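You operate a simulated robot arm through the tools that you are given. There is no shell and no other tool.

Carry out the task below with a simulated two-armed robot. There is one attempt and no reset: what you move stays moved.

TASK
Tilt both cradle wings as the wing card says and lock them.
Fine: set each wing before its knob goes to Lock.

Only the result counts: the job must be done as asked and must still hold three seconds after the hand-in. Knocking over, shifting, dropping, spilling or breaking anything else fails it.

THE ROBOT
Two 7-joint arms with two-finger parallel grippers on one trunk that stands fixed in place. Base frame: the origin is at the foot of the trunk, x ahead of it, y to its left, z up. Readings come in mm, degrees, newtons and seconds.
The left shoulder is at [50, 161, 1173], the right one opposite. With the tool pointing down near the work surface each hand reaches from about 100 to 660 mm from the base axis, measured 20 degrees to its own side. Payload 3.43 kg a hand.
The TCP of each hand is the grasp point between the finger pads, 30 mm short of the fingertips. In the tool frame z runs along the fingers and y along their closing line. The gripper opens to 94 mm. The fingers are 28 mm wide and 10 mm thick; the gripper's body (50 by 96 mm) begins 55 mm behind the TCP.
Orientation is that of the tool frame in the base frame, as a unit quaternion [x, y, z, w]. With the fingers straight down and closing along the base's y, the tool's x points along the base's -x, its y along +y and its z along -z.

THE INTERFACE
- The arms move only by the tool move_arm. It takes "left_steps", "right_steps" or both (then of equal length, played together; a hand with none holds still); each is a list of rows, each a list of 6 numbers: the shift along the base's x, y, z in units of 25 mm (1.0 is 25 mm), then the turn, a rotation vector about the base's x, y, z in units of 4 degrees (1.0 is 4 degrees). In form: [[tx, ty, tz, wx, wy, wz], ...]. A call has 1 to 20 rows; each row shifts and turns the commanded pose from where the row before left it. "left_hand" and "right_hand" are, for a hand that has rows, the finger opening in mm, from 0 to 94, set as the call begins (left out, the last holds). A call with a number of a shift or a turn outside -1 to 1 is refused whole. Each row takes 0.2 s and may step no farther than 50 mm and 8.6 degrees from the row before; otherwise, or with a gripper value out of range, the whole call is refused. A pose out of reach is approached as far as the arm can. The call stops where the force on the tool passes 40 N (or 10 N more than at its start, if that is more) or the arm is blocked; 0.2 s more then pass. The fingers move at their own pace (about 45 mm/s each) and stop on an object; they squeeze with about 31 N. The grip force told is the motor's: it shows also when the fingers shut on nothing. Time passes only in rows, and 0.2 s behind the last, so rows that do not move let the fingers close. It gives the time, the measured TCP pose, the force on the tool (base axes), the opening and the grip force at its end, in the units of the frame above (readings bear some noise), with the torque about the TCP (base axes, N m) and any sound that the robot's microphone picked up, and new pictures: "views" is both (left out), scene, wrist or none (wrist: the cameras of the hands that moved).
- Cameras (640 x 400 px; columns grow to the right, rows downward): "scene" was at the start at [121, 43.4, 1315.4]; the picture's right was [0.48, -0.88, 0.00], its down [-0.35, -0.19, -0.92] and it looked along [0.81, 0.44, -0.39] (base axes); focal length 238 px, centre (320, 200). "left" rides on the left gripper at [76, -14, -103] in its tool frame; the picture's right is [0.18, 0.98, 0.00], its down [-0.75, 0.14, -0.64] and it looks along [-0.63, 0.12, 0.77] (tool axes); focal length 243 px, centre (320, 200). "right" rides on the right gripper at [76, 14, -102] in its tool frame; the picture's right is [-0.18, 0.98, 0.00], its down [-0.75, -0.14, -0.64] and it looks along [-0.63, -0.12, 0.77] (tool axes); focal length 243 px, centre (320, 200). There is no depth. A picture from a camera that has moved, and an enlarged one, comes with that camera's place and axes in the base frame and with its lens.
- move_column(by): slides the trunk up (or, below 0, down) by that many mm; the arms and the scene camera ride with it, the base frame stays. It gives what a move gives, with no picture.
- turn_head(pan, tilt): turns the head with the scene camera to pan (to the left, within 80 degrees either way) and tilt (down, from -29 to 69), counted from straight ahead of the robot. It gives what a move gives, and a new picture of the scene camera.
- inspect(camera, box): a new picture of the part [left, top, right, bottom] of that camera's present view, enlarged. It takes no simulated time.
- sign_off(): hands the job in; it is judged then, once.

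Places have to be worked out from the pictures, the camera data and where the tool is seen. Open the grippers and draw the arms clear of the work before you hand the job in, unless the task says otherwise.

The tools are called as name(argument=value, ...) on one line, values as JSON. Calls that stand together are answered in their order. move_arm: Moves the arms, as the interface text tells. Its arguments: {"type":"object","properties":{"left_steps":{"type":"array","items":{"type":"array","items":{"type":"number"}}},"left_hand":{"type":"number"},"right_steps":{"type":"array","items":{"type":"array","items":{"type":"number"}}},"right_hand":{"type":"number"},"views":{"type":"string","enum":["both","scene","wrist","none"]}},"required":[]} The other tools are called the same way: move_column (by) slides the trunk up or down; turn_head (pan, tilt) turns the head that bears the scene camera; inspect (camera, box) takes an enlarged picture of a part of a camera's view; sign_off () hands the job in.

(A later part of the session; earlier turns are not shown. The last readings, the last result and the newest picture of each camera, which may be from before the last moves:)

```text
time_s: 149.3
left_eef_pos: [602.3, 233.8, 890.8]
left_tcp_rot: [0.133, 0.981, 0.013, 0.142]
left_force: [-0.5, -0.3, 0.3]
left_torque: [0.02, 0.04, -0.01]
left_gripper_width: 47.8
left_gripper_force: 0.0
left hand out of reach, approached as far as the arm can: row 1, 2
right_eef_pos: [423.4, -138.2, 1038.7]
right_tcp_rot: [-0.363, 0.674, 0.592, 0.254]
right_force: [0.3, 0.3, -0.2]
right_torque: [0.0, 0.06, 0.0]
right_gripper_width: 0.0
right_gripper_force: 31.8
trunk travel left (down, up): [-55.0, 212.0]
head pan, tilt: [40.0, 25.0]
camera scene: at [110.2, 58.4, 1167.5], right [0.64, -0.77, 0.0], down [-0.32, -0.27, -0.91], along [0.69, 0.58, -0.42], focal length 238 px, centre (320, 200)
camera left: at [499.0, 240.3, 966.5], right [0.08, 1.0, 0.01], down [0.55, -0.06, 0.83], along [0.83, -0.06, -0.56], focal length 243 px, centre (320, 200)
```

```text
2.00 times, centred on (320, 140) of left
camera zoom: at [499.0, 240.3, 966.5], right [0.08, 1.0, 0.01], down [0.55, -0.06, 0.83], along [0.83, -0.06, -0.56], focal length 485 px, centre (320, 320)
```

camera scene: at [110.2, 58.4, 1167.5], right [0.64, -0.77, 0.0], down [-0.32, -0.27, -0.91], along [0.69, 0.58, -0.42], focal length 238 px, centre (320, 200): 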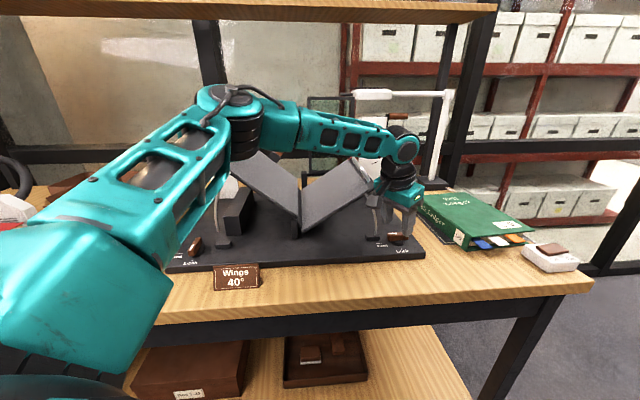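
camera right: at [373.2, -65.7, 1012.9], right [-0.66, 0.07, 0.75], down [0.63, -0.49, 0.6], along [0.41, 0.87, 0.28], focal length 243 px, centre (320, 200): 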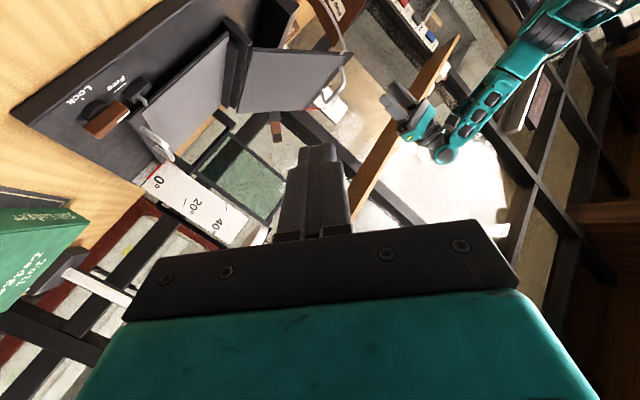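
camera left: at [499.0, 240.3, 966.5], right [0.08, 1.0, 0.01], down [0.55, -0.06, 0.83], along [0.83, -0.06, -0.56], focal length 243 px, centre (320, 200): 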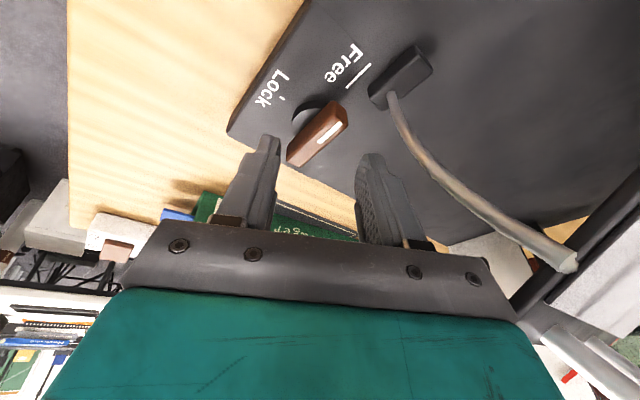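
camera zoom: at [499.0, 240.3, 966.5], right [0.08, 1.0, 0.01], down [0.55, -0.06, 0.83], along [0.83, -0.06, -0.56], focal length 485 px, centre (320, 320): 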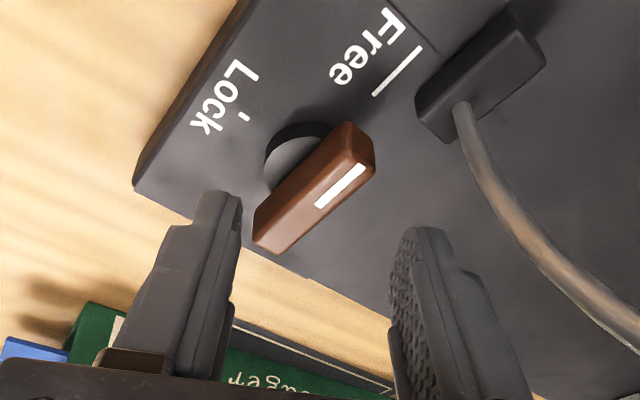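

Good: position matches the knob. I descend the last 27 mm and close; squeezing should align the bar to the pads.

move_arm(left_steps=[[0, -0.05, -0.55, 0, 0, 0], [0, -0.05, -0.5, 0, 0, 0], [0, 0, 0, 0, 0, 0]], left_hand=50)

inspect(camera="left", box=[200, 40, 440, 240])

```text
time_s: 150.1
left_eef_pos: [595.3, 234.0, 864.0]
left_tcp_rot: [0.133, 0.981, 0.014, 0.142]
left_force: [0.5, -0.8, -0.2]
left_torque: [0.0, 0.02, -0.03]
left_gripper_width: 49.8
left_gripper_force: 0.0
left hand out of reach, approached as far as the arm can: row 2
right_eef_pos: [422.5, -137.9, 1039.7]
right_tcp_rot: [-0.363, 0.674, 0.592, 0.254]
right_force: [-0.3, -0.1, 0.6]
right_torque: [-0.02, -0.02, 0.01]
right_gripper_width: 0.1
right_gripper_force: 31.0
trunk travel left (down, up): [-55.0, 212.0]
head pan, tilt: [40.0, 25.0]
camera scene: at [110.2, 58.4, 1167.5], right [0.64, -0.77, 0.0], down [-0.32, -0.27, -0.91], along [0.69, 0.58, -0.42], focal length 238 px, centre (320, 200)
camera left: at [493.2, 240.7, 941.9], right [0.08, 1.0, 0.01], down [0.55, -0.06, 0.83], along [0.83, -0.06, -0.55], focal length 243 px, centre (320, 200)
```

scene: 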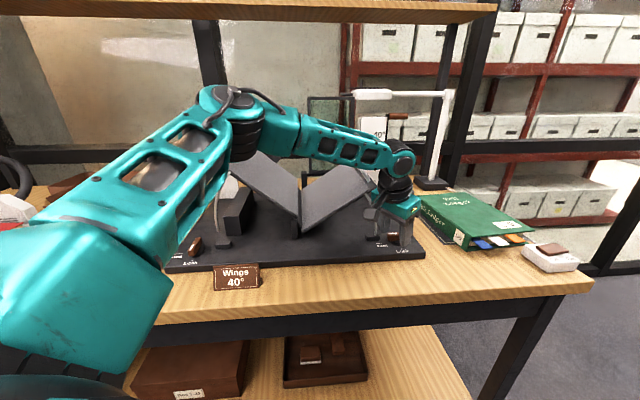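
left: 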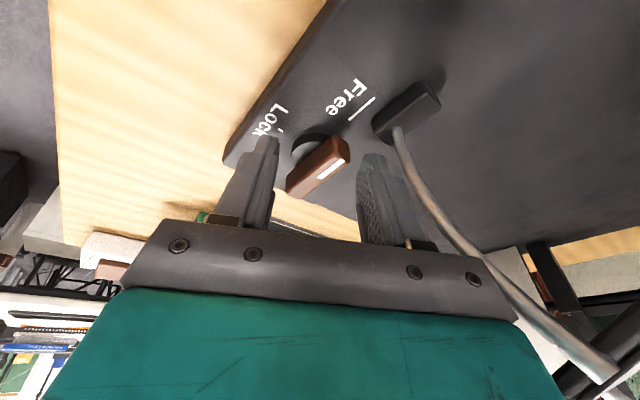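

```text
2.00 times, centred on (320, 140) of left
camera zoom: at [493.2, 240.7, 941.9], right [0.08, 1.0, 0.01], down [0.55, -0.06, 0.83], along [0.83, -0.06, -0.55], focal length 485 px, centre (320, 320)
```

zoom: 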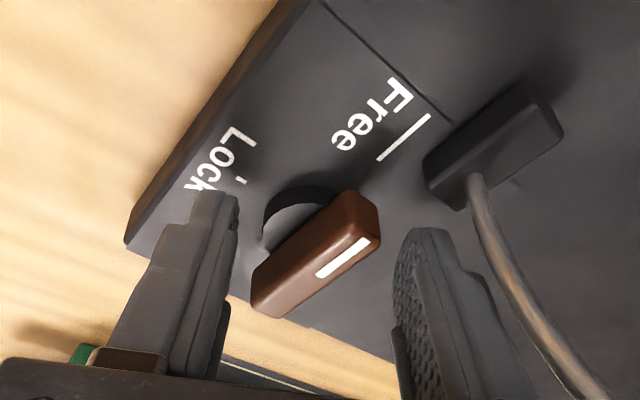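

The oblique views imply the knob is really at about [612,231] with its top near z 837, so I need ~10 mm more reach. I lift 50 mm, add 6° tilt, drop the trunk 50 mm, and move in again.

move_arm(left_steps=[[0, 0, 0.9, 0, 0, 0], [0, 0, 0.9, 0, -0.75, 0], [0.2, 0, 0.2, 0, -0.75, 0], [0, 0, 0, 0, 0, 0]], views="none")

move_column(by=-50)

move_arm(left_steps=[[0.2, -0.05, 0, 0, 0, 0], [0.2, -0.05, -0.1, 0, 0, 0], [0, 0, 0, 0, 0, 0]])

inspect(camera="left", box=[200, 40, 440, 240])

```text
time_s: 151.1
left_eef_pos: [601.8, 233.4, 915.3]
left_tcp_rot: [0.132, 0.972, 0.022, 0.192]
left_force: [-0.3, -0.6, 0.3]
left_torque: [-0.02, 0.0, -0.02]
left_gripper_width: 50.2
left_gripper_force: 0.1
right_eef_pos: [422.3, -137.8, 1038.6]
right_tcp_rot: [-0.362, 0.674, 0.592, 0.253]
right_force: [-0.8, 0.1, -0.4]
right_torque: [-0.06, -0.01, 0.0]
right_gripper_width: 0.0
right_gripper_force: 30.7
trunk travel left (down, up): [-55.0, 212.0]
head pan, tilt: [40.0, 25.0]
```

```text
time_s: 152.0
left_eef_pos: [602.2, 233.6, 865.1]
left_tcp_rot: [0.132, 0.972, 0.022, 0.192]
left_force: [0.2, 0.4, -1.5]
left_torque: [0.01, 0.04, 0.0]
left_gripper_width: 50.2
left_gripper_force: 0.0
right_eef_pos: [422.6, -137.4, 989.2]
right_tcp_rot: [-0.362, 0.674, 0.592, 0.254]
right_force: [0.0, -0.7, 0.4]
right_torque: [0.01, 0.04, -0.03]
right_gripper_width: 0.0
right_gripper_force: 31.0
trunk travel left (down, up): [-5.0, 262.0]
head pan, tilt: [40.0, 25.0]
```

```text
time_s: 152.8
left_eef_pos: [612.0, 231.5, 862.5]
left_tcp_rot: [0.132, 0.972, 0.022, 0.193]
left_force: [-0.8, -0.8, 0.8]
left_torque: [-0.01, 0.01, 0.0]
left_gripper_width: 49.9
left_gripper_force: 0.1
right_eef_pos: [421.9, -137.7, 989.4]
right_tcp_rot: [-0.362, 0.674, 0.592, 0.253]
right_force: [-0.9, 0.6, 0.3]
right_torque: [-0.02, 0.0, 0.01]
right_gripper_width: 0.0
right_gripper_force: 31.0
trunk travel left (down, up): [-5.0, 262.0]
head pan, tilt: [40.0, 25.0]
camera scene: at [110.2, 58.4, 1117.5], right [0.64, -0.77, 0.0], down [-0.32, -0.27, -0.91], along [0.69, 0.58, -0.42], focal length 238 px, centre (320, 200)
camera left: at [501.7, 238.1, 928.2], right [0.08, 1.0, 0.02], down [0.46, -0.06, 0.88], along [0.88, -0.06, -0.47], focal length 243 px, centre (320, 200)
```

scene: 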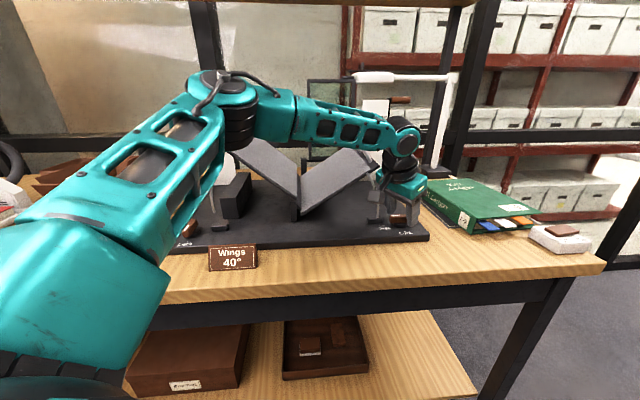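
left: 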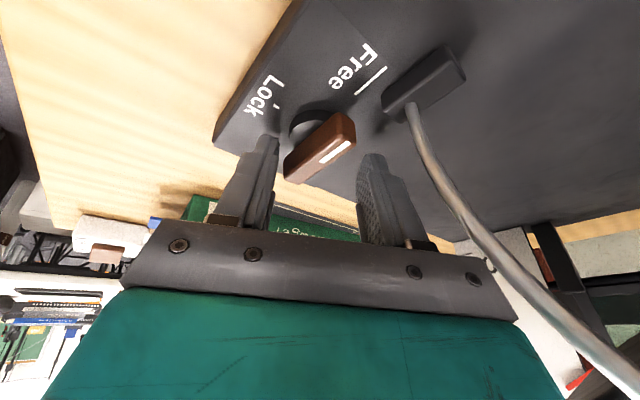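

```text
2.00 times, centred on (320, 140) of left
camera zoom: at [501.7, 238.1, 928.2], right [0.08, 1.0, 0.02], down [0.46, -0.06, 0.88], along [0.88, -0.06, -0.47], focal length 485 px, centre (320, 320)
```

zoom: 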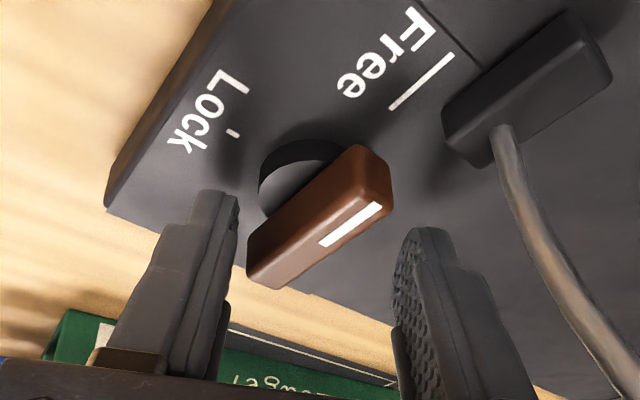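

Now reach is sufficient. The bar's top is around z 837, so I go 10 mm lower and 7 mm back in x, then close gently.

move_arm(left_steps=[[-0.28, 0, -0.2, 0, 0, 0], [0, 0, -0.2, 0, 0, 0], [0, 0, 0, 0, 0, 0]], views="none")

move_arm(left_steps=[[0, 0, 0, 0, 0, 0], [0, 0, 0, 0, 0, 0], [0, 0, 0, 0, 0, 0]], left_hand=0)

inspect(camera="left", box=[200, 40, 440, 240])

```text
time_s: 153.6
left_eef_pos: [604.7, 230.7, 855.0]
left_tcp_rot: [0.131, 0.972, 0.021, 0.195]
left_force: [-3.9, 1.1, 13.4]
left_torque: [-0.33, 0.26, -0.14]
left_gripper_width: 49.3
left_gripper_force: 0.1
right_eef_pos: [422.0, -138.1, 989.4]
right_tcp_rot: [-0.363, 0.674, 0.591, 0.254]
right_force: [0.4, 0.8, -0.1]
right_torque: [0.0, 0.03, 0.0]
right_gripper_width: 0.0
right_gripper_force: 31.1
trunk travel left (down, up): [-5.0, 262.0]
head pan, tilt: [40.0, 25.0]
```

```text
time_s: 154.4
left_eef_pos: [605.7, 228.6, 854.1]
left_tcp_rot: [0.133, 0.972, 0.02, 0.194]
left_force: [0.9, -10.2, 13.6]
left_torque: [-0.98, -0.35, -0.04]
left_gripper_width: 32.0
left_gripper_force: 44.8
right_eef_pos: [421.9, -140.0, 989.1]
right_tcp_rot: [-0.362, 0.674, 0.592, 0.254]
right_force: [-0.4, 0.6, -0.3]
right_torque: [-0.01, -0.01, 0.0]
right_gripper_width: 0.0
right_gripper_force: 30.6
trunk travel left (down, up): [-5.0, 262.0]
head pan, tilt: [40.0, 25.0]
camera scene: at [109.1, 57.4, 1117.8], right [0.64, -0.77, 0.0], down [-0.32, -0.27, -0.91], along [0.69, 0.58, -0.42], focal length 238 px, centre (320, 200)
camera left: at [494.6, 235.9, 920.5], right [0.08, 1.0, 0.02], down [0.46, -0.06, 0.89], along [0.88, -0.06, -0.46], focal length 243 px, centre (320, 200)
```

scene: 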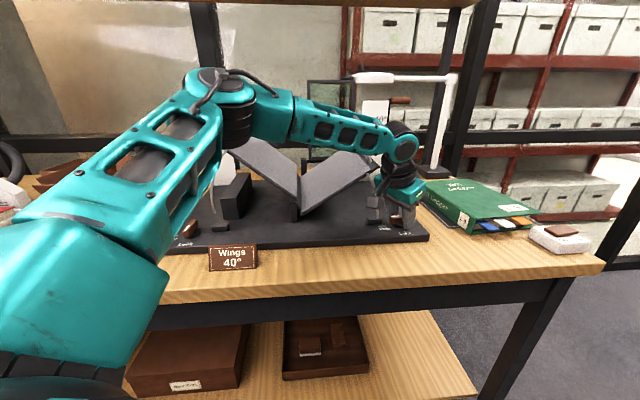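
left: 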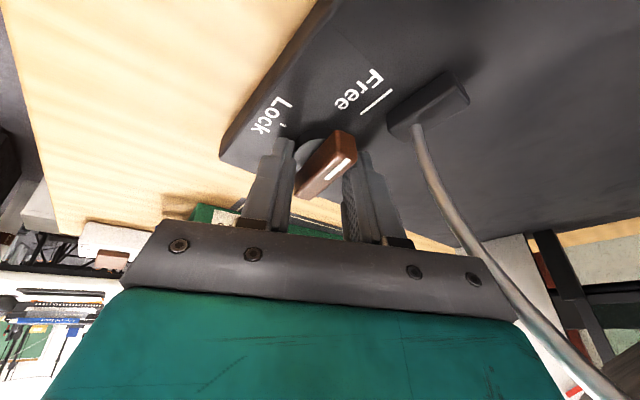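

```text
2.00 times, centred on (320, 140) of left
camera zoom: at [494.6, 235.9, 920.5], right [0.08, 1.0, 0.02], down [0.46, -0.06, 0.89], along [0.88, -0.06, -0.46], focal length 485 px, centre (320, 320)
```

zoom: 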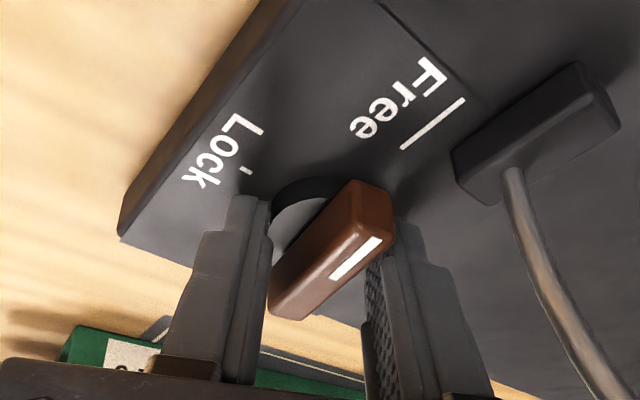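

The fingers press on the plate (13 N) and jam diagonally on the bar. I raise 3 mm and rotate the hand counter-clockwise a few degrees so the pads drag the bar around.

move_arm(left_steps=[[0, 0, 0.14, 0, 0, 0], [0, 0, 0, -0.35, 0.01, 0.9], [0, 0, 0, -0.35, 0.01, 0.9], [0, 0, 0, -0.35, 0.01, 0.9], [0, 0, 0, 0, 0, 0]])

inspect(camera="left", box=[200, 40, 440, 240])

```text
time_s: 155.6
left_eef_pos: [604.7, 229.8, 855.9]
left_tcp_rot: [0.033, 0.981, 0.003, 0.192]
left_force: [4.8, -17.9, -3.9]
left_torque: [-0.31, 0.03, -0.16]
left_gripper_width: 31.9
left_gripper_force: 45.2
right_eef_pos: [422.9, -139.6, 988.7]
right_tcp_rot: [-0.361, 0.674, 0.592, 0.254]
right_force: [0.0, -0.8, 0.3]
right_torque: [0.0, 0.01, -0.01]
right_gripper_width: 0.0
right_gripper_force: 30.9
trunk travel left (down, up): [-5.0, 262.0]
head pan, tilt: [40.0, 25.0]
camera scene: at [110.8, 57.2, 1117.5], right [0.64, -0.77, 0.0], down [-0.32, -0.27, -0.91], along [0.69, 0.58, -0.42], focal length 238 px, centre (320, 200)
camera left: at [495.3, 220.4, 921.7], right [-0.11, 0.99, -0.05], down [0.46, 0.09, 0.88], along [0.88, 0.07, -0.47], focal length 243 px, centre (320, 200)
```

scene: 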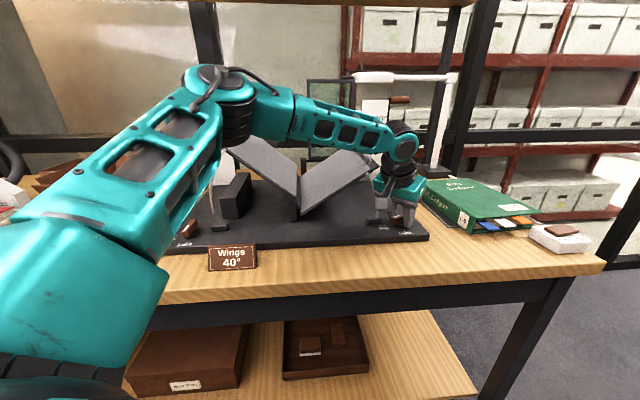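
left: 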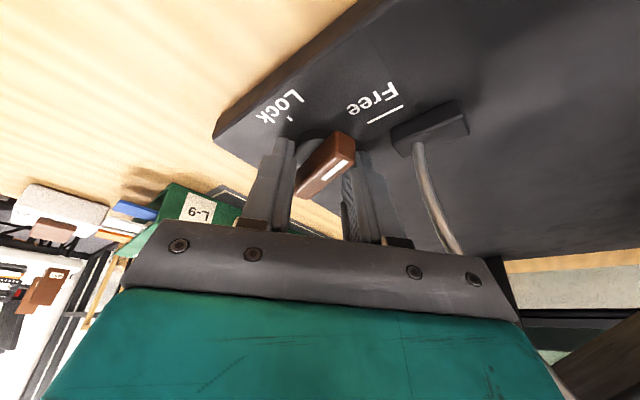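

```text
2.00 times, centred on (320, 140) of left
camera zoom: at [495.3, 220.4, 921.7], right [-0.11, 0.99, -0.05], down [0.46, 0.09, 0.88], along [0.88, 0.07, -0.47], focal length 485 px, centre (320, 320)
```

zoom: 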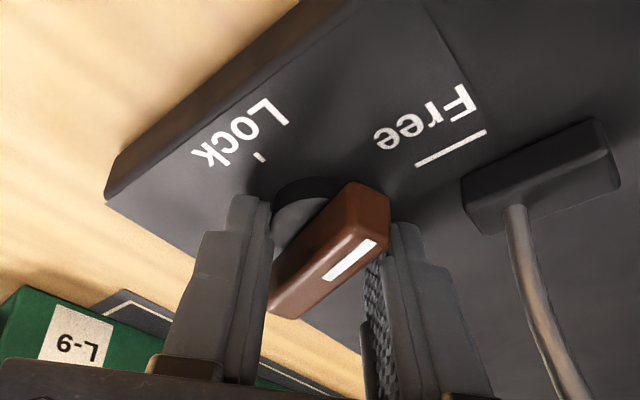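

The knob turns with the hand even in this diagonal grip (ψ≈11° now). I continue rotating ~36° while relieving the side force.

move_arm(left_steps=[[0, -0.06, 0, -0.35, 0.01, 0.9], [0, 0, 0, -0.35, 0.01, 0.9], [0, 0, 0, -0.35, 0.01, 0.9], [0, 0, 0, -0.35, 0.01, 0.9], [0, 0, 0, 0, 0, 0]], views="wrist")

move_arm(left_steps=[[0, 0, 0, -0.35, 0.01, 0.9], [0, 0, 0, -0.35, 0.01, 0.9], [0, 0, 0, -0.35, 0.01, 0.9], [0, 0, 0, -0.35, 0.01, 0.9], [0, 0, 0, 0, 0, 0]])

inspect(camera="left", box=[200, 40, 440, 240])

inspect(camera="scene", box=[290, 110, 440, 260])

```text
time_s: 156.8
left_eef_pos: [603.6, 230.0, 855.2]
left_tcp_rot: [-0.1, 0.977, -0.019, 0.189]
left_force: [-2.3, -8.5, -4.4]
left_torque: [0.39, -0.38, -0.06]
left_gripper_width: 32.0
left_gripper_force: 45.2
right_eef_pos: [423.9, -139.0, 987.5]
right_tcp_rot: [-0.362, 0.674, 0.592, 0.254]
right_force: [-0.1, 0.3, 0.1]
right_torque: [0.02, 0.01, 0.0]
right_gripper_width: 0.1
right_gripper_force: 31.2
trunk travel left (down, up): [-5.0, 262.0]
head pan, tilt: [40.0, 25.0]
camera left: at [500.2, 200.4, 923.8], right [-0.35, 0.92, -0.14], down [0.42, 0.29, 0.86], along [0.84, 0.24, -0.49], focal length 243 px, centre (320, 200)
```

left: 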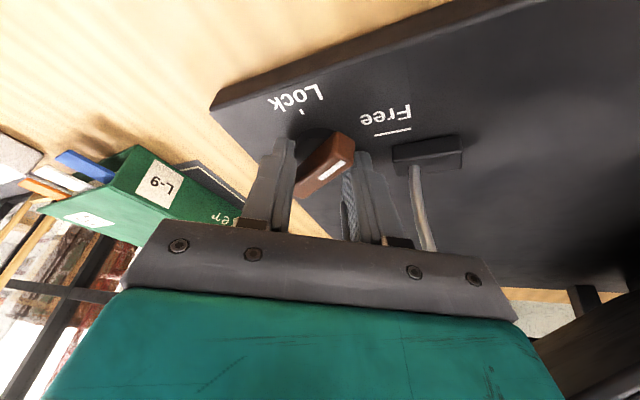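

```text
time_s: 158.0
left_eef_pos: [604.9, 232.6, 856.0]
left_tcp_rot: [-0.233, 0.954, -0.043, 0.186]
left_force: [-9.9, 6.8, 5.5]
left_torque: [0.8, 0.27, -0.05]
left_gripper_width: 32.1
left_gripper_force: 45.3
right_eef_pos: [421.9, -136.4, 990.6]
right_tcp_rot: [-0.363, 0.673, 0.592, 0.255]
right_force: [-0.2, -0.5, 0.0]
right_torque: [-0.03, 0.01, 0.0]
right_gripper_width: 0.0
right_gripper_force: 30.9
trunk travel left (down, up): [-5.0, 262.0]
head pan, tilt: [40.0, 25.0]
camera scene: at [109.0, 58.6, 1117.8], right [0.64, -0.77, 0.0], down [-0.32, -0.27, -0.91], along [0.69, 0.58, -0.42], focal length 238 px, centre (320, 200)
camera left: at [509.9, 183.1, 929.2], right [-0.57, 0.79, -0.23], down [0.32, 0.47, 0.82], along [0.76, 0.4, -0.52], focal length 243 px, centre (320, 200)
```

scene: 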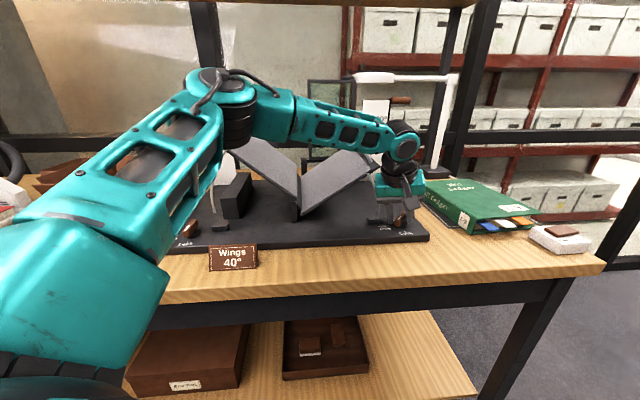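
left: 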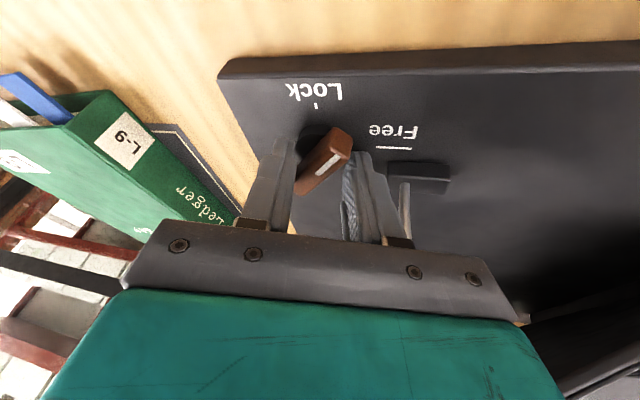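

```text
2.00 times, centred on (320, 140) of left
camera zoom: at [509.9, 183.1, 929.2], right [-0.57, 0.79, -0.23], down [0.32, 0.47, 0.82], along [0.76, 0.4, -0.52], focal length 485 px, centre (320, 320)
```

zoom: 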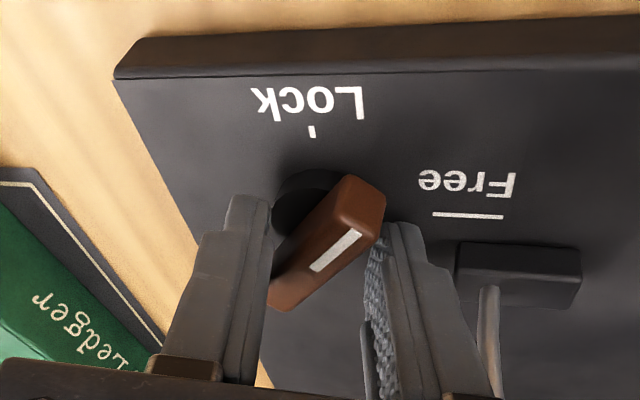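

```text
2.67 times, centred on (365, 185) of scene
camera zoom: at [109.0, 58.6, 1117.8], right [0.64, -0.77, 0.0], down [-0.32, -0.27, -0.91], along [0.69, 0.58, -0.42], focal length 636 px, centre (200, 240)
```

zoom: 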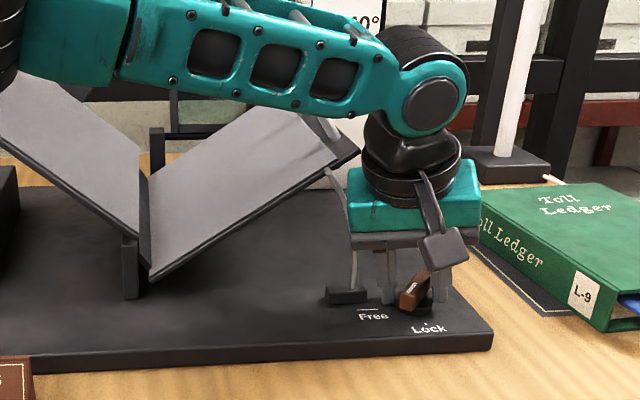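

The knob is pre-turned to about 41°, and this hand pose clears the wing. Now I release it, climb straight up, and return to the right handle to raise the wing to 40° again.

move_arm(left_steps=[[0, 0, 0, 0, 0, 0], [0, 0, 0.3, 0, 0, 0], [0, 0, 0.9, 0, 0, 0], [0, 0, 0.9, 0, 0, 0], [0, 0, 0.9, 0, 0, 0], [0, 0, 0.9, 0, 0, 0], [0, 0, 0.9, 0, 0, 0], [0, 0, 0.9, 0, 0, 0], [0, 0, 0.9, 0, 0, 0], [0, 0, 0.9, 0, 0, 0]], left_hand=52, views="scene")

inspect(camera="scene", box=[290, 110, 440, 260])

```text
time_s: 160.2
left_eef_pos: [599.1, 267.2, 1050.5]
left_tcp_rot: [-0.231, 0.954, -0.043, 0.186]
left_force: [0.4, -0.4, -0.2]
left_torque: [0.03, -0.01, 0.04]
left_gripper_width: 52.0
left_gripper_force: 0.1
left hand out of reach, approached as far as the arm can: row 9, 10
right_eef_pos: [422.0, -138.6, 990.5]
right_tcp_rot: [-0.363, 0.673, 0.592, 0.255]
right_force: [-0.3, 0.0, 0.0]
right_torque: [-0.03, 0.01, 0.0]
right_gripper_width: 0.0
right_gripper_force: 30.8
trunk travel left (down, up): [-5.0, 262.0]
head pan, tilt: [40.0, 25.0]
camera scene: at [109.5, 58.4, 1117.7], right [0.64, -0.77, 0.0], down [-0.32, -0.27, -0.91], along [0.69, 0.58, -0.42], focal length 238 px, centre (320, 200)
```

scene: 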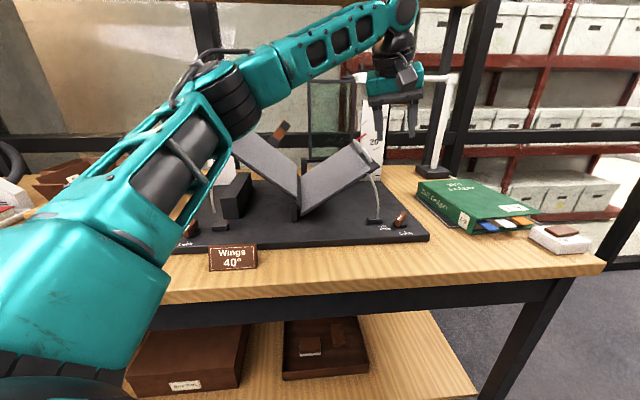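

```text
2.67 times, centred on (365, 185) of scene
camera zoom: at [109.5, 58.4, 1117.7], right [0.64, -0.77, 0.0], down [-0.32, -0.27, -0.91], along [0.69, 0.58, -0.42], focal length 636 px, centre (200, 240)
```

zoom: 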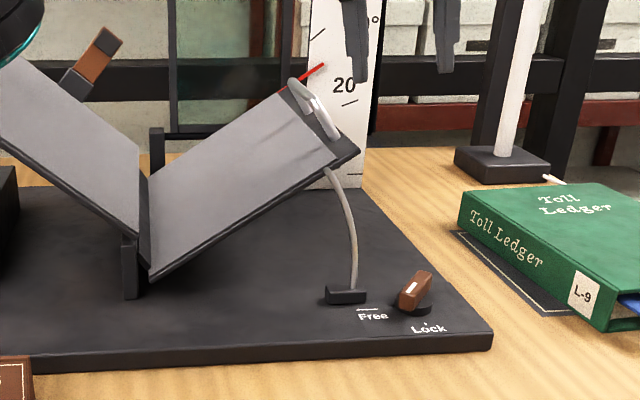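

The wing still holds near 30° and the knob is at ~45°. I re-orient to the handle-grip pose and move to a pre-grasp 60 mm off the bar.

move_arm(left_steps=[[-0.072, 0.36, 0, 0.141, -0.491, 0.702], [-0.072, 0.36, 0, 0.141, -0.491, 0.702], [-0.072, 0.36, 0, 0.141, -0.491, 0.702], [-0.072, 0.36, 0, 0.141, -0.491, 0.702], [-0.072, 0.36, -0.1, 0.141, -0.491, 0.702], [-0.072, 0.36, -0.15, 0.141, -0.491, 0.702], [-0.072, 0.36, -0.15, 0.141, -0.491, 0.702], [-0.072, 0.36, -0.15, 0.141, -0.491, 0.702], [0, 0, 0, 0, 0, 0]], left_hand=44)

inspect(camera="left", box=[180, 0, 440, 240])

```text
time_s: 162.2
left_eef_pos: [584.3, 339.6, 1034.7]
left_tcp_rot: [-0.396, 0.858, 0.0, 0.326]
left_force: [0.3, 0.4, 0.1]
left_torque: [0.01, -0.02, 0.01]
left_gripper_width: 44.0
left_gripper_force: 0.0
right_eef_pos: [422.1, -138.6, 988.4]
right_tcp_rot: [-0.362, 0.674, 0.592, 0.253]
right_force: [0.1, -0.9, 0.5]
right_torque: [-0.01, -0.02, -0.02]
right_gripper_width: 0.0
right_gripper_force: 31.1
trunk travel left (down, up): [-5.0, 262.0]
head pan, tilt: [40.0, 25.0]
camera scene: at [110.1, 58.4, 1117.5], right [0.64, -0.77, 0.0], down [-0.32, -0.27, -0.91], along [0.69, 0.58, -0.42], focal length 238 px, centre (320, 200)
camera left: at [501.2, 250.7, 1078.6], right [-0.76, 0.55, -0.36], down [-0.1, 0.44, 0.89], along [0.65, 0.71, -0.28], focal length 243 px, centre (320, 200)
```

scene: 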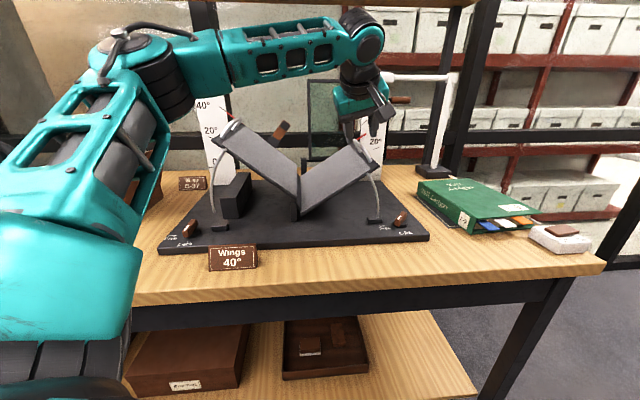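
left: 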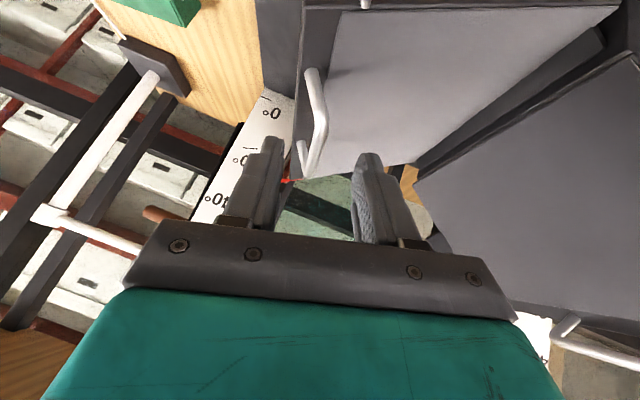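

```text
1.67 times, centred on (310, 120) of left
camera zoom: at [501.2, 250.7, 1078.6], right [-0.76, 0.55, -0.36], down [-0.1, 0.44, 0.89], along [0.65, 0.71, -0.28], focal length 404 px, centre (337, 333)
```

zoom: 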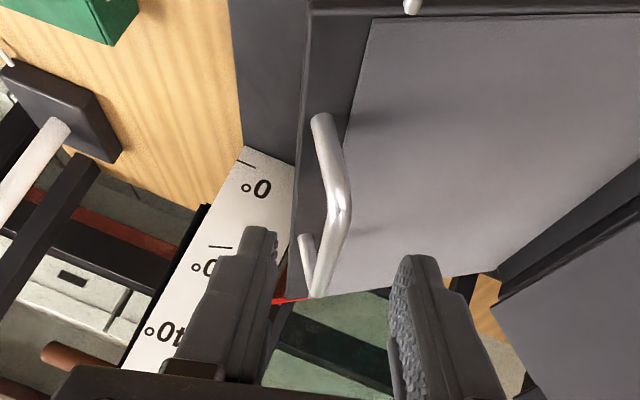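

The bar is centred between the fingers. I advance 60 mm along the tool axis and close.

move_arm(left_steps=[[0.45, 0.208, -0.63, 0, 0, 0], [0.45, 0.208, -0.63, 0, 0, 0], [0.4, 0.19, -0.56, 0, 0, 0], [0, 0, 0, 0, 0, 0]], views="wrist")

inspect(camera="left", box=[180, 0, 440, 240])

```text
time_s: 163.2
left_eef_pos: [618.0, 354.6, 989.1]
left_tcp_rot: [-0.396, 0.858, 0.0, 0.326]
left_force: [-0.1, 0.1, 0.4]
left_torque: [-0.02, -0.01, 0.0]
left_gripper_width: 43.9
left_gripper_force: 0.1
right_eef_pos: [422.4, -137.7, 989.7]
right_tcp_rot: [-0.362, 0.674, 0.592, 0.253]
right_force: [-0.1, 0.2, 0.4]
right_torque: [0.01, 0.02, -0.03]
right_gripper_width: 0.0
right_gripper_force: 31.4
trunk travel left (down, up): [-5.0, 262.0]
head pan, tilt: [40.0, 25.0]
camera left: at [534.8, 266.1, 1032.4], right [-0.76, 0.55, -0.36], down [-0.1, 0.44, 0.89], along [0.65, 0.71, -0.28], focal length 243 px, centre (320, 200)
```

left: 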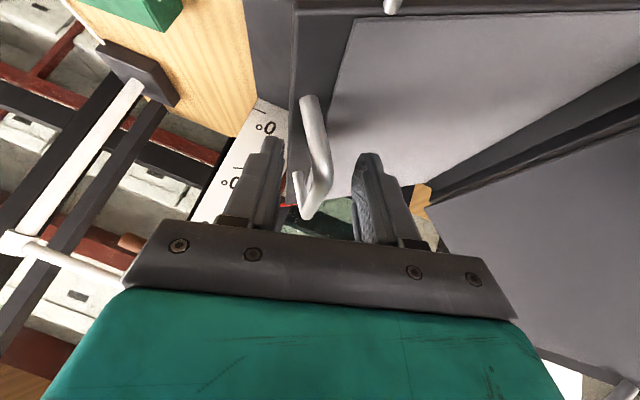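

```text
1.67 times, centred on (310, 120) of left
camera zoom: at [534.8, 266.1, 1032.4], right [-0.76, 0.55, -0.36], down [-0.1, 0.44, 0.89], along [0.65, 0.71, -0.28], focal length 404 px, centre (337, 333)
```

zoom: 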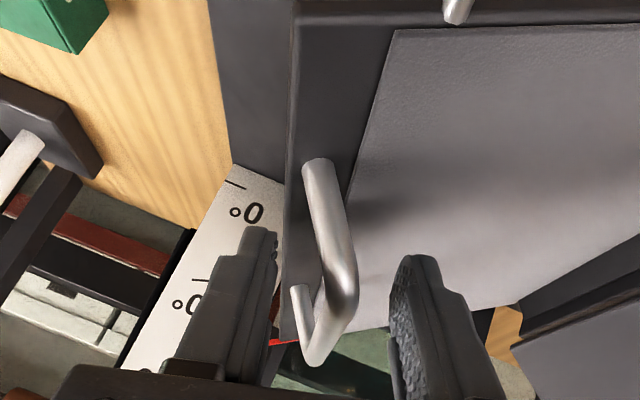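

The bar passes the grasp point. I close on it.

move_arm(left_steps=[[0, 0, 0, 0, 0, 0], [0, 0, 0, 0, 0, 0], [0, 0, 0, 0, 0, 0]], left_hand=0)

inspect(camera="left", box=[160, 60, 400, 260])

```text
time_s: 164.0
left_eef_pos: [617.7, 353.8, 990.3]
left_tcp_rot: [-0.396, 0.858, 0.0, 0.326]
left_force: [4.7, -1.2, 0.6]
left_torque: [-0.06, 0.11, 0.0]
left_gripper_width: 14.3
left_gripper_force: 36.9
right_eef_pos: [421.8, -137.6, 988.8]
right_tcp_rot: [-0.362, 0.674, 0.591, 0.254]
right_force: [-0.3, -0.1, 0.0]
right_torque: [0.02, 0.01, 0.01]
right_gripper_width: 0.0
right_gripper_force: 31.2
trunk travel left (down, up): [-5.0, 262.0]
head pan, tilt: [40.0, 25.0]
camera scene: at [110.5, 58.2, 1117.5], right [0.64, -0.77, 0.0], down [-0.32, -0.27, -0.91], along [0.69, 0.58, -0.42], focal length 238 px, centre (320, 200)
camera left: at [534.9, 265.6, 1032.9], right [-0.75, 0.55, -0.36], down [-0.1, 0.44, 0.89], along [0.65, 0.71, -0.28], focal length 243 px, centre (320, 200)
```

scene: 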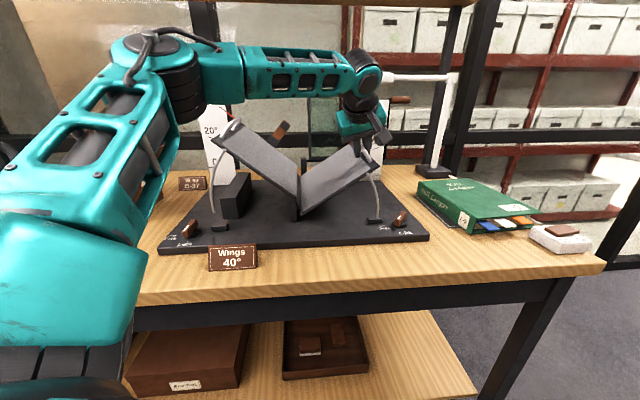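
left: 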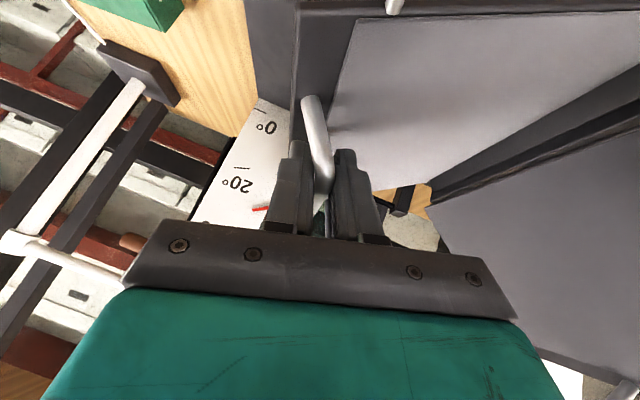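

```text
2.00 times, centred on (280, 160) of left
camera zoom: at [534.9, 265.6, 1032.9], right [-0.75, 0.55, -0.36], down [-0.1, 0.44, 0.89], along [0.65, 0.71, -0.28], focal length 485 px, centre (400, 280)
```

zoom: 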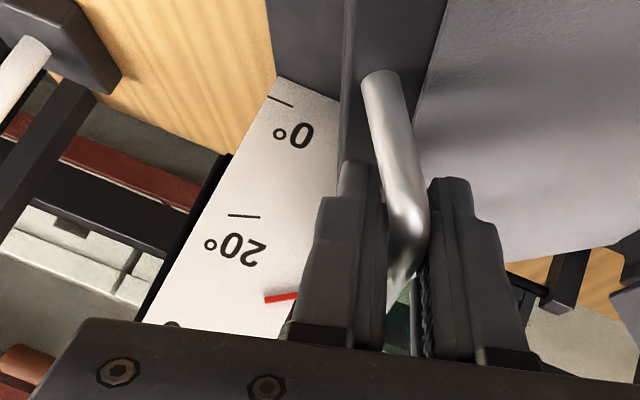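

The handle is gripped and the pointer reads ~31°. I lift along the arc by 9°.

move_arm(left_steps=[[-0.232, 0.231, 0.316, 0, 0, 0], [-0.243, 0.242, 0.298, 0, 0, 0], [-0.255, 0.254, 0.282, 0, 0, 0], [0, 0, 0, 0, 0, 0]])

inspect(camera="left", box=[160, 60, 400, 260])

inspect(camera="scene", box=[340, 90, 400, 180])

```text
time_s: 165.0
left_eef_pos: [599.6, 373.0, 1013.5]
left_tcp_rot: [-0.395, 0.858, -0.001, 0.327]
left_force: [9.2, -3.2, 6.6]
left_torque: [-1.03, 0.57, -0.16]
left_gripper_width: 14.1
left_gripper_force: 45.1
right_eef_pos: [422.9, -137.8, 988.8]
right_tcp_rot: [-0.362, 0.674, 0.592, 0.253]
right_force: [0.5, -0.7, 0.6]
right_torque: [0.01, 0.01, -0.01]
right_gripper_width: 0.0
right_gripper_force: 31.8
trunk travel left (down, up): [-5.0, 262.0]
head pan, tilt: [40.0, 25.0]
camera scene: at [110.7, 58.0, 1117.6], right [0.64, -0.77, 0.0], down [-0.32, -0.27, -0.91], along [0.69, 0.58, -0.42], focal length 238 px, centre (320, 200)
camera left: at [516.5, 283.8, 1055.7], right [-0.75, 0.55, -0.36], down [-0.1, 0.44, 0.89], along [0.65, 0.71, -0.28], focal length 243 px, centre (320, 200)
```

scene: 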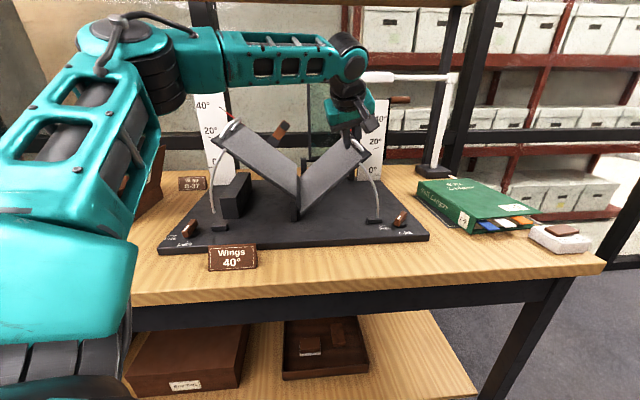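
left: 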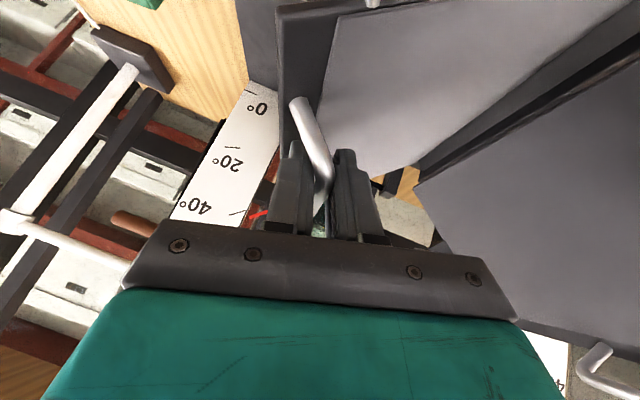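

```text
2.00 times, centred on (280, 160) of left
camera zoom: at [516.5, 283.8, 1055.7], right [-0.75, 0.55, -0.36], down [-0.1, 0.44, 0.89], along [0.65, 0.71, -0.28], focal length 485 px, centre (400, 280)
```

zoom: 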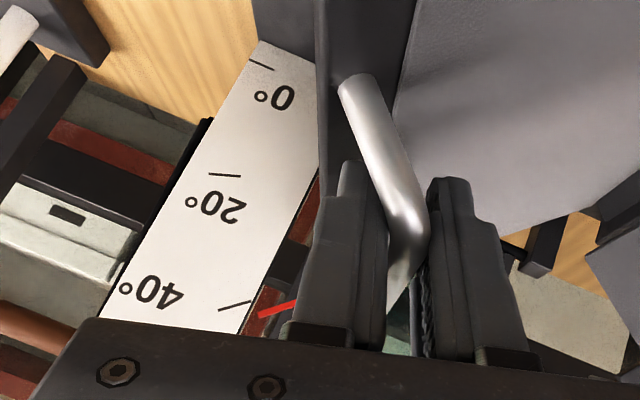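

```text
4.44 times, centred on (370, 135) of scene
camera zoom: at [110.7, 58.0, 1117.6], right [0.64, -0.77, 0.0], down [-0.32, -0.27, -0.91], along [0.69, 0.58, -0.42], focal length 1060 px, centre (98, 489)
```

zoom: 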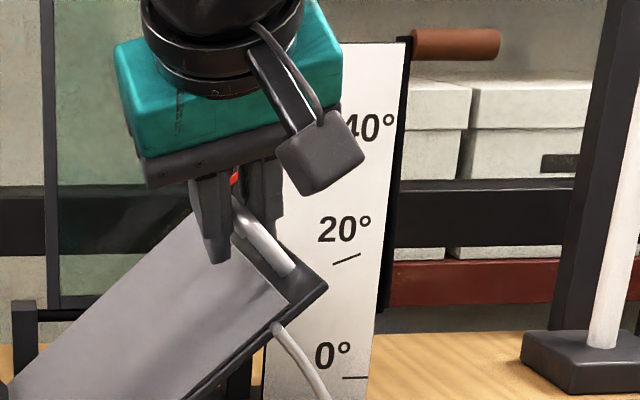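

The pointer is about 2° past the 40° tick. I lower by ~2° and recheck.

move_arm(left_steps=[[0.085, -0.085, -0.095, 0, 0, 0], [0.085, -0.085, -0.095, 0, 0, 0], [0, 0, 0, 0, 0, 0]], views="wrist")

inspect(camera="left", box=[160, 60, 400, 260])

```text
time_s: 165.8
left_eef_pos: [604.0, 369.1, 1009.5]
left_tcp_rot: [-0.396, 0.858, 0.001, 0.328]
left_force: [10.0, -2.2, 9.6]
left_torque: [0.83, -0.59, 0.68]
left_gripper_width: 14.0
left_gripper_force: 44.7
right_eef_pos: [423.4, -139.6, 989.6]
right_tcp_rot: [-0.363, 0.673, 0.592, 0.254]
right_force: [-0.4, -0.4, 0.6]
right_torque: [0.0, -0.01, -0.02]
right_gripper_width: 0.1
right_gripper_force: 30.9
trunk travel left (down, up): [-5.0, 262.0]
head pan, tilt: [40.0, 25.0]
camera left: at [520.1, 280.0, 1051.4], right [-0.75, 0.55, -0.36], down [-0.1, 0.44, 0.89], along [0.65, 0.71, -0.28], focal length 243 px, centre (320, 200)
```

left: 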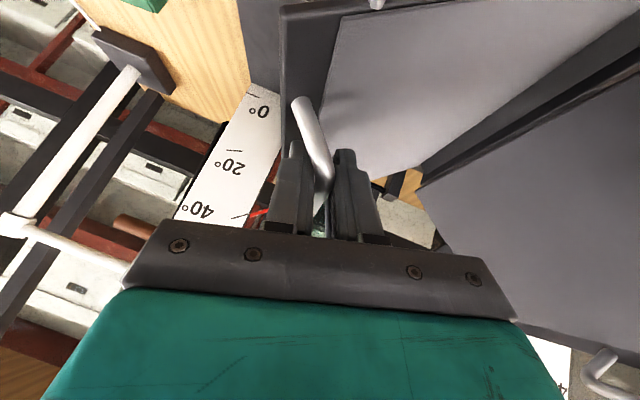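

```text
2.00 times, centred on (280, 160) of left
camera zoom: at [520.1, 280.0, 1051.4], right [-0.75, 0.55, -0.36], down [-0.1, 0.44, 0.89], along [0.65, 0.71, -0.28], focal length 485 px, centre (400, 280)
```

zoom: 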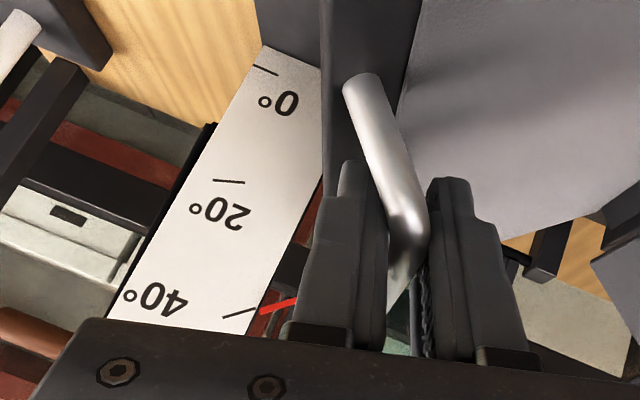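

The pointer is now on the 40° tick (within ~0.5°). I open wide at once and withdraw along the tool axis, then read the scale.

move_arm(left_steps=[[0, 0, 0, 0, 0, 0], [0, 0, 0, 0, 0, 0], [-0.3, -0.14, 0.42, 0, 0, 0], [-0.45, -0.21, 0.63, 0, 0, 0], [-0.45, -0.21, 0.63, 0, 0, 0], [-0.45, -0.21, 0.63, 0, 0, 0], [0, 0, 0, 0, 0, 0]], left_hand=44, views="scene")

inspect(camera="scene", box=[340, 90, 400, 180])

inspect(camera="scene", box=[350, 100, 390, 140])

```text
time_s: 167.4
left_eef_pos: [563.7, 350.4, 1064.2]
left_tcp_rot: [-0.397, 0.858, 0.0, 0.326]
left_force: [0.1, 0.2, 0.7]
left_torque: [0.0, 0.02, 0.02]
left_gripper_width: 43.8
left_gripper_force: 0.2
right_eef_pos: [422.0, -138.4, 988.6]
right_tcp_rot: [-0.363, 0.673, 0.592, 0.254]
right_force: [0.4, -1.1, -0.8]
right_torque: [-0.01, -0.04, -0.01]
right_gripper_width: 0.0
right_gripper_force: 31.0
trunk travel left (down, up): [-5.0, 262.0]
head pan, tilt: [40.0, 25.0]
camera scene: at [110.1, 58.4, 1117.5], right [0.64, -0.77, 0.0], down [-0.32, -0.27, -0.91], along [0.69, 0.58, -0.42], focal length 238 px, centre (320, 200)
```

scene: 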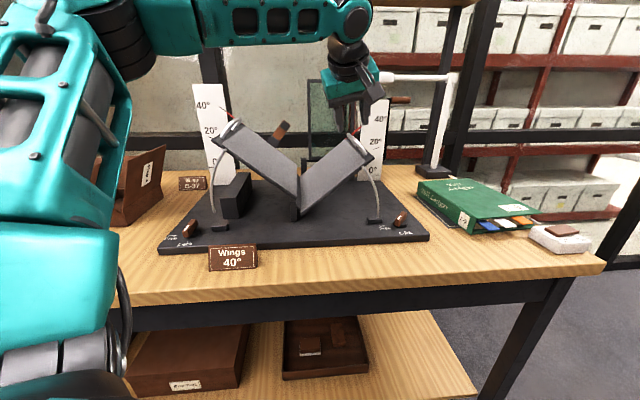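

```text
4.44 times, centred on (370, 135) of scene
camera zoom: at [110.1, 58.4, 1117.5], right [0.64, -0.77, 0.0], down [-0.32, -0.27, -0.91], along [0.69, 0.58, -0.42], focal length 1060 px, centre (98, 489)
```

zoom: 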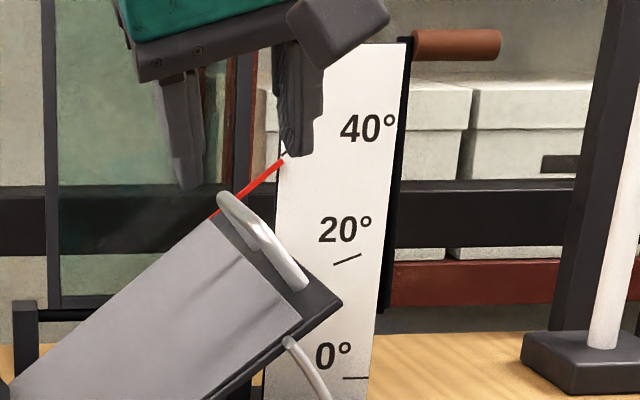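

```text
10.00 times, centred on (370, 120) of scene
camera zoom: at [110.1, 58.4, 1117.5], right [0.64, -0.77, 0.0], down [-0.32, -0.27, -0.91], along [0.69, 0.58, -0.42], focal length 2384 px, centre (-180, 1000)
```

zoom: 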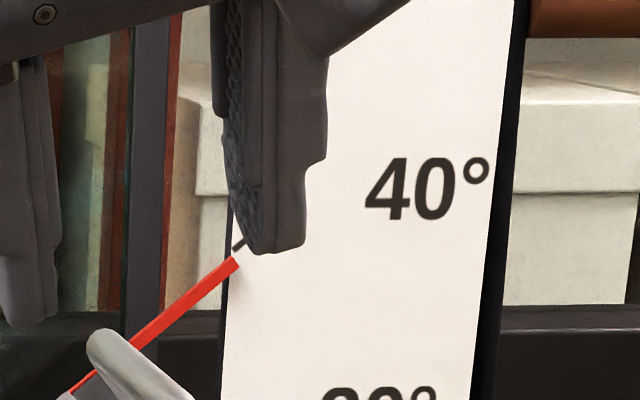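

After release the wing settled at about 38.8°. I go back in around the bar with the fingers loosely open, and nudge it up with the outer finger (no grip stress) by about 1°.

move_arm(left_steps=[[0.45, 0.21, -0.63, 0, 0, 0], [0.45, 0.21, -0.63, 0, 0, 0], [0.45, 0.21, -0.63, 0, 0, 0], [0.3, 0.14, -0.42, 0, 0, 0], [0, 0, 0, 0, 0, 0]], left_hand=44, views="none")

move_arm(left_steps=[[0, 0, 0, 0, 0, 0], [0, 0, 0, 0, 0, 0]], left_hand=26)

inspect(camera="left", box=[160, 60, 400, 260])

```text
time_s: 168.6
left_eef_pos: [602.0, 369.2, 1008.2]
left_tcp_rot: [-0.397, 0.858, 0.0, 0.326]
left_force: [0.0, 0.4, 0.1]
left_torque: [-0.01, 0.01, 0.03]
left_gripper_width: 44.0
left_gripper_force: 0.1
right_eef_pos: [423.1, -138.1, 989.2]
right_tcp_rot: [-0.363, 0.674, 0.592, 0.253]
right_force: [-0.3, -0.7, 0.7]
right_torque: [0.05, 0.02, -0.01]
right_gripper_width: 0.0
right_gripper_force: 30.8
trunk travel left (down, up): [-5.0, 262.0]
head pan, tilt: [40.0, 25.0]
```

```text
time_s: 169.2
left_eef_pos: [602.1, 368.7, 1008.3]
left_tcp_rot: [-0.397, 0.858, -0.001, 0.326]
left_force: [0.2, 0.1, 0.0]
left_torque: [-0.01, 0.0, 0.02]
left_gripper_width: 25.7
left_gripper_force: 0.0
right_eef_pos: [421.9, -137.6, 987.7]
right_tcp_rot: [-0.363, 0.674, 0.592, 0.253]
right_force: [0.0, -0.2, 0.2]
right_torque: [-0.02, 0.0, 0.01]
right_gripper_width: 0.0
right_gripper_force: 30.5
trunk travel left (down, up): [-5.0, 262.0]
head pan, tilt: [40.0, 25.0]
camera scene: at [110.2, 58.4, 1117.5], right [0.64, -0.77, 0.0], down [-0.32, -0.27, -0.91], along [0.69, 0.58, -0.42], focal length 238 px, centre (320, 200)
camera left: at [519.0, 279.9, 1050.1], right [-0.76, 0.55, -0.36], down [-0.1, 0.44, 0.89], along [0.65, 0.71, -0.28], focal length 243 px, centre (320, 200)
```

scene: 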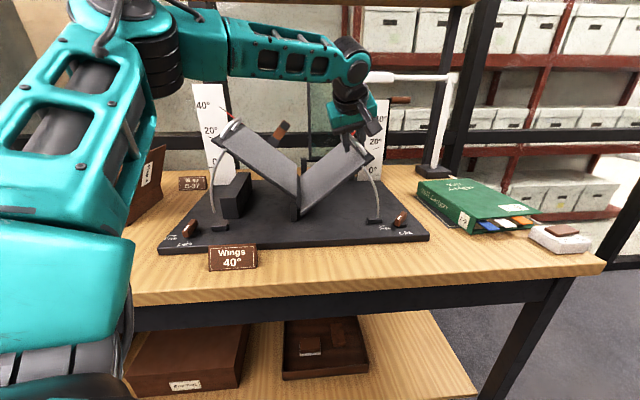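
left: 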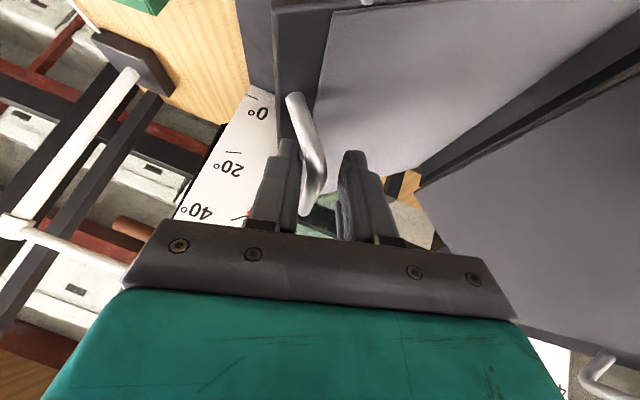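

```text
2.00 times, centred on (280, 160) of left
camera zoom: at [519.0, 279.9, 1050.1], right [-0.76, 0.55, -0.36], down [-0.1, 0.44, 0.89], along [0.65, 0.71, -0.28], focal length 485 px, centre (400, 280)
```

zoom: 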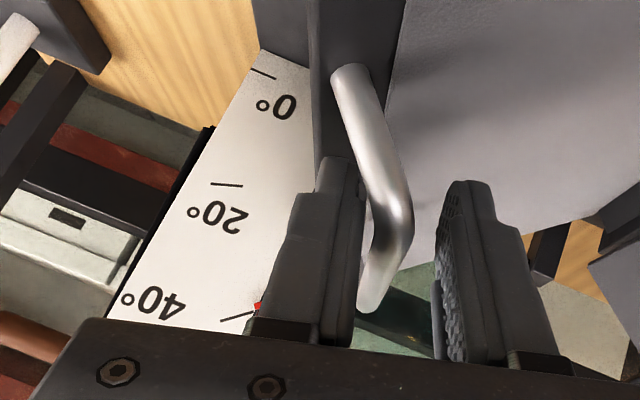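

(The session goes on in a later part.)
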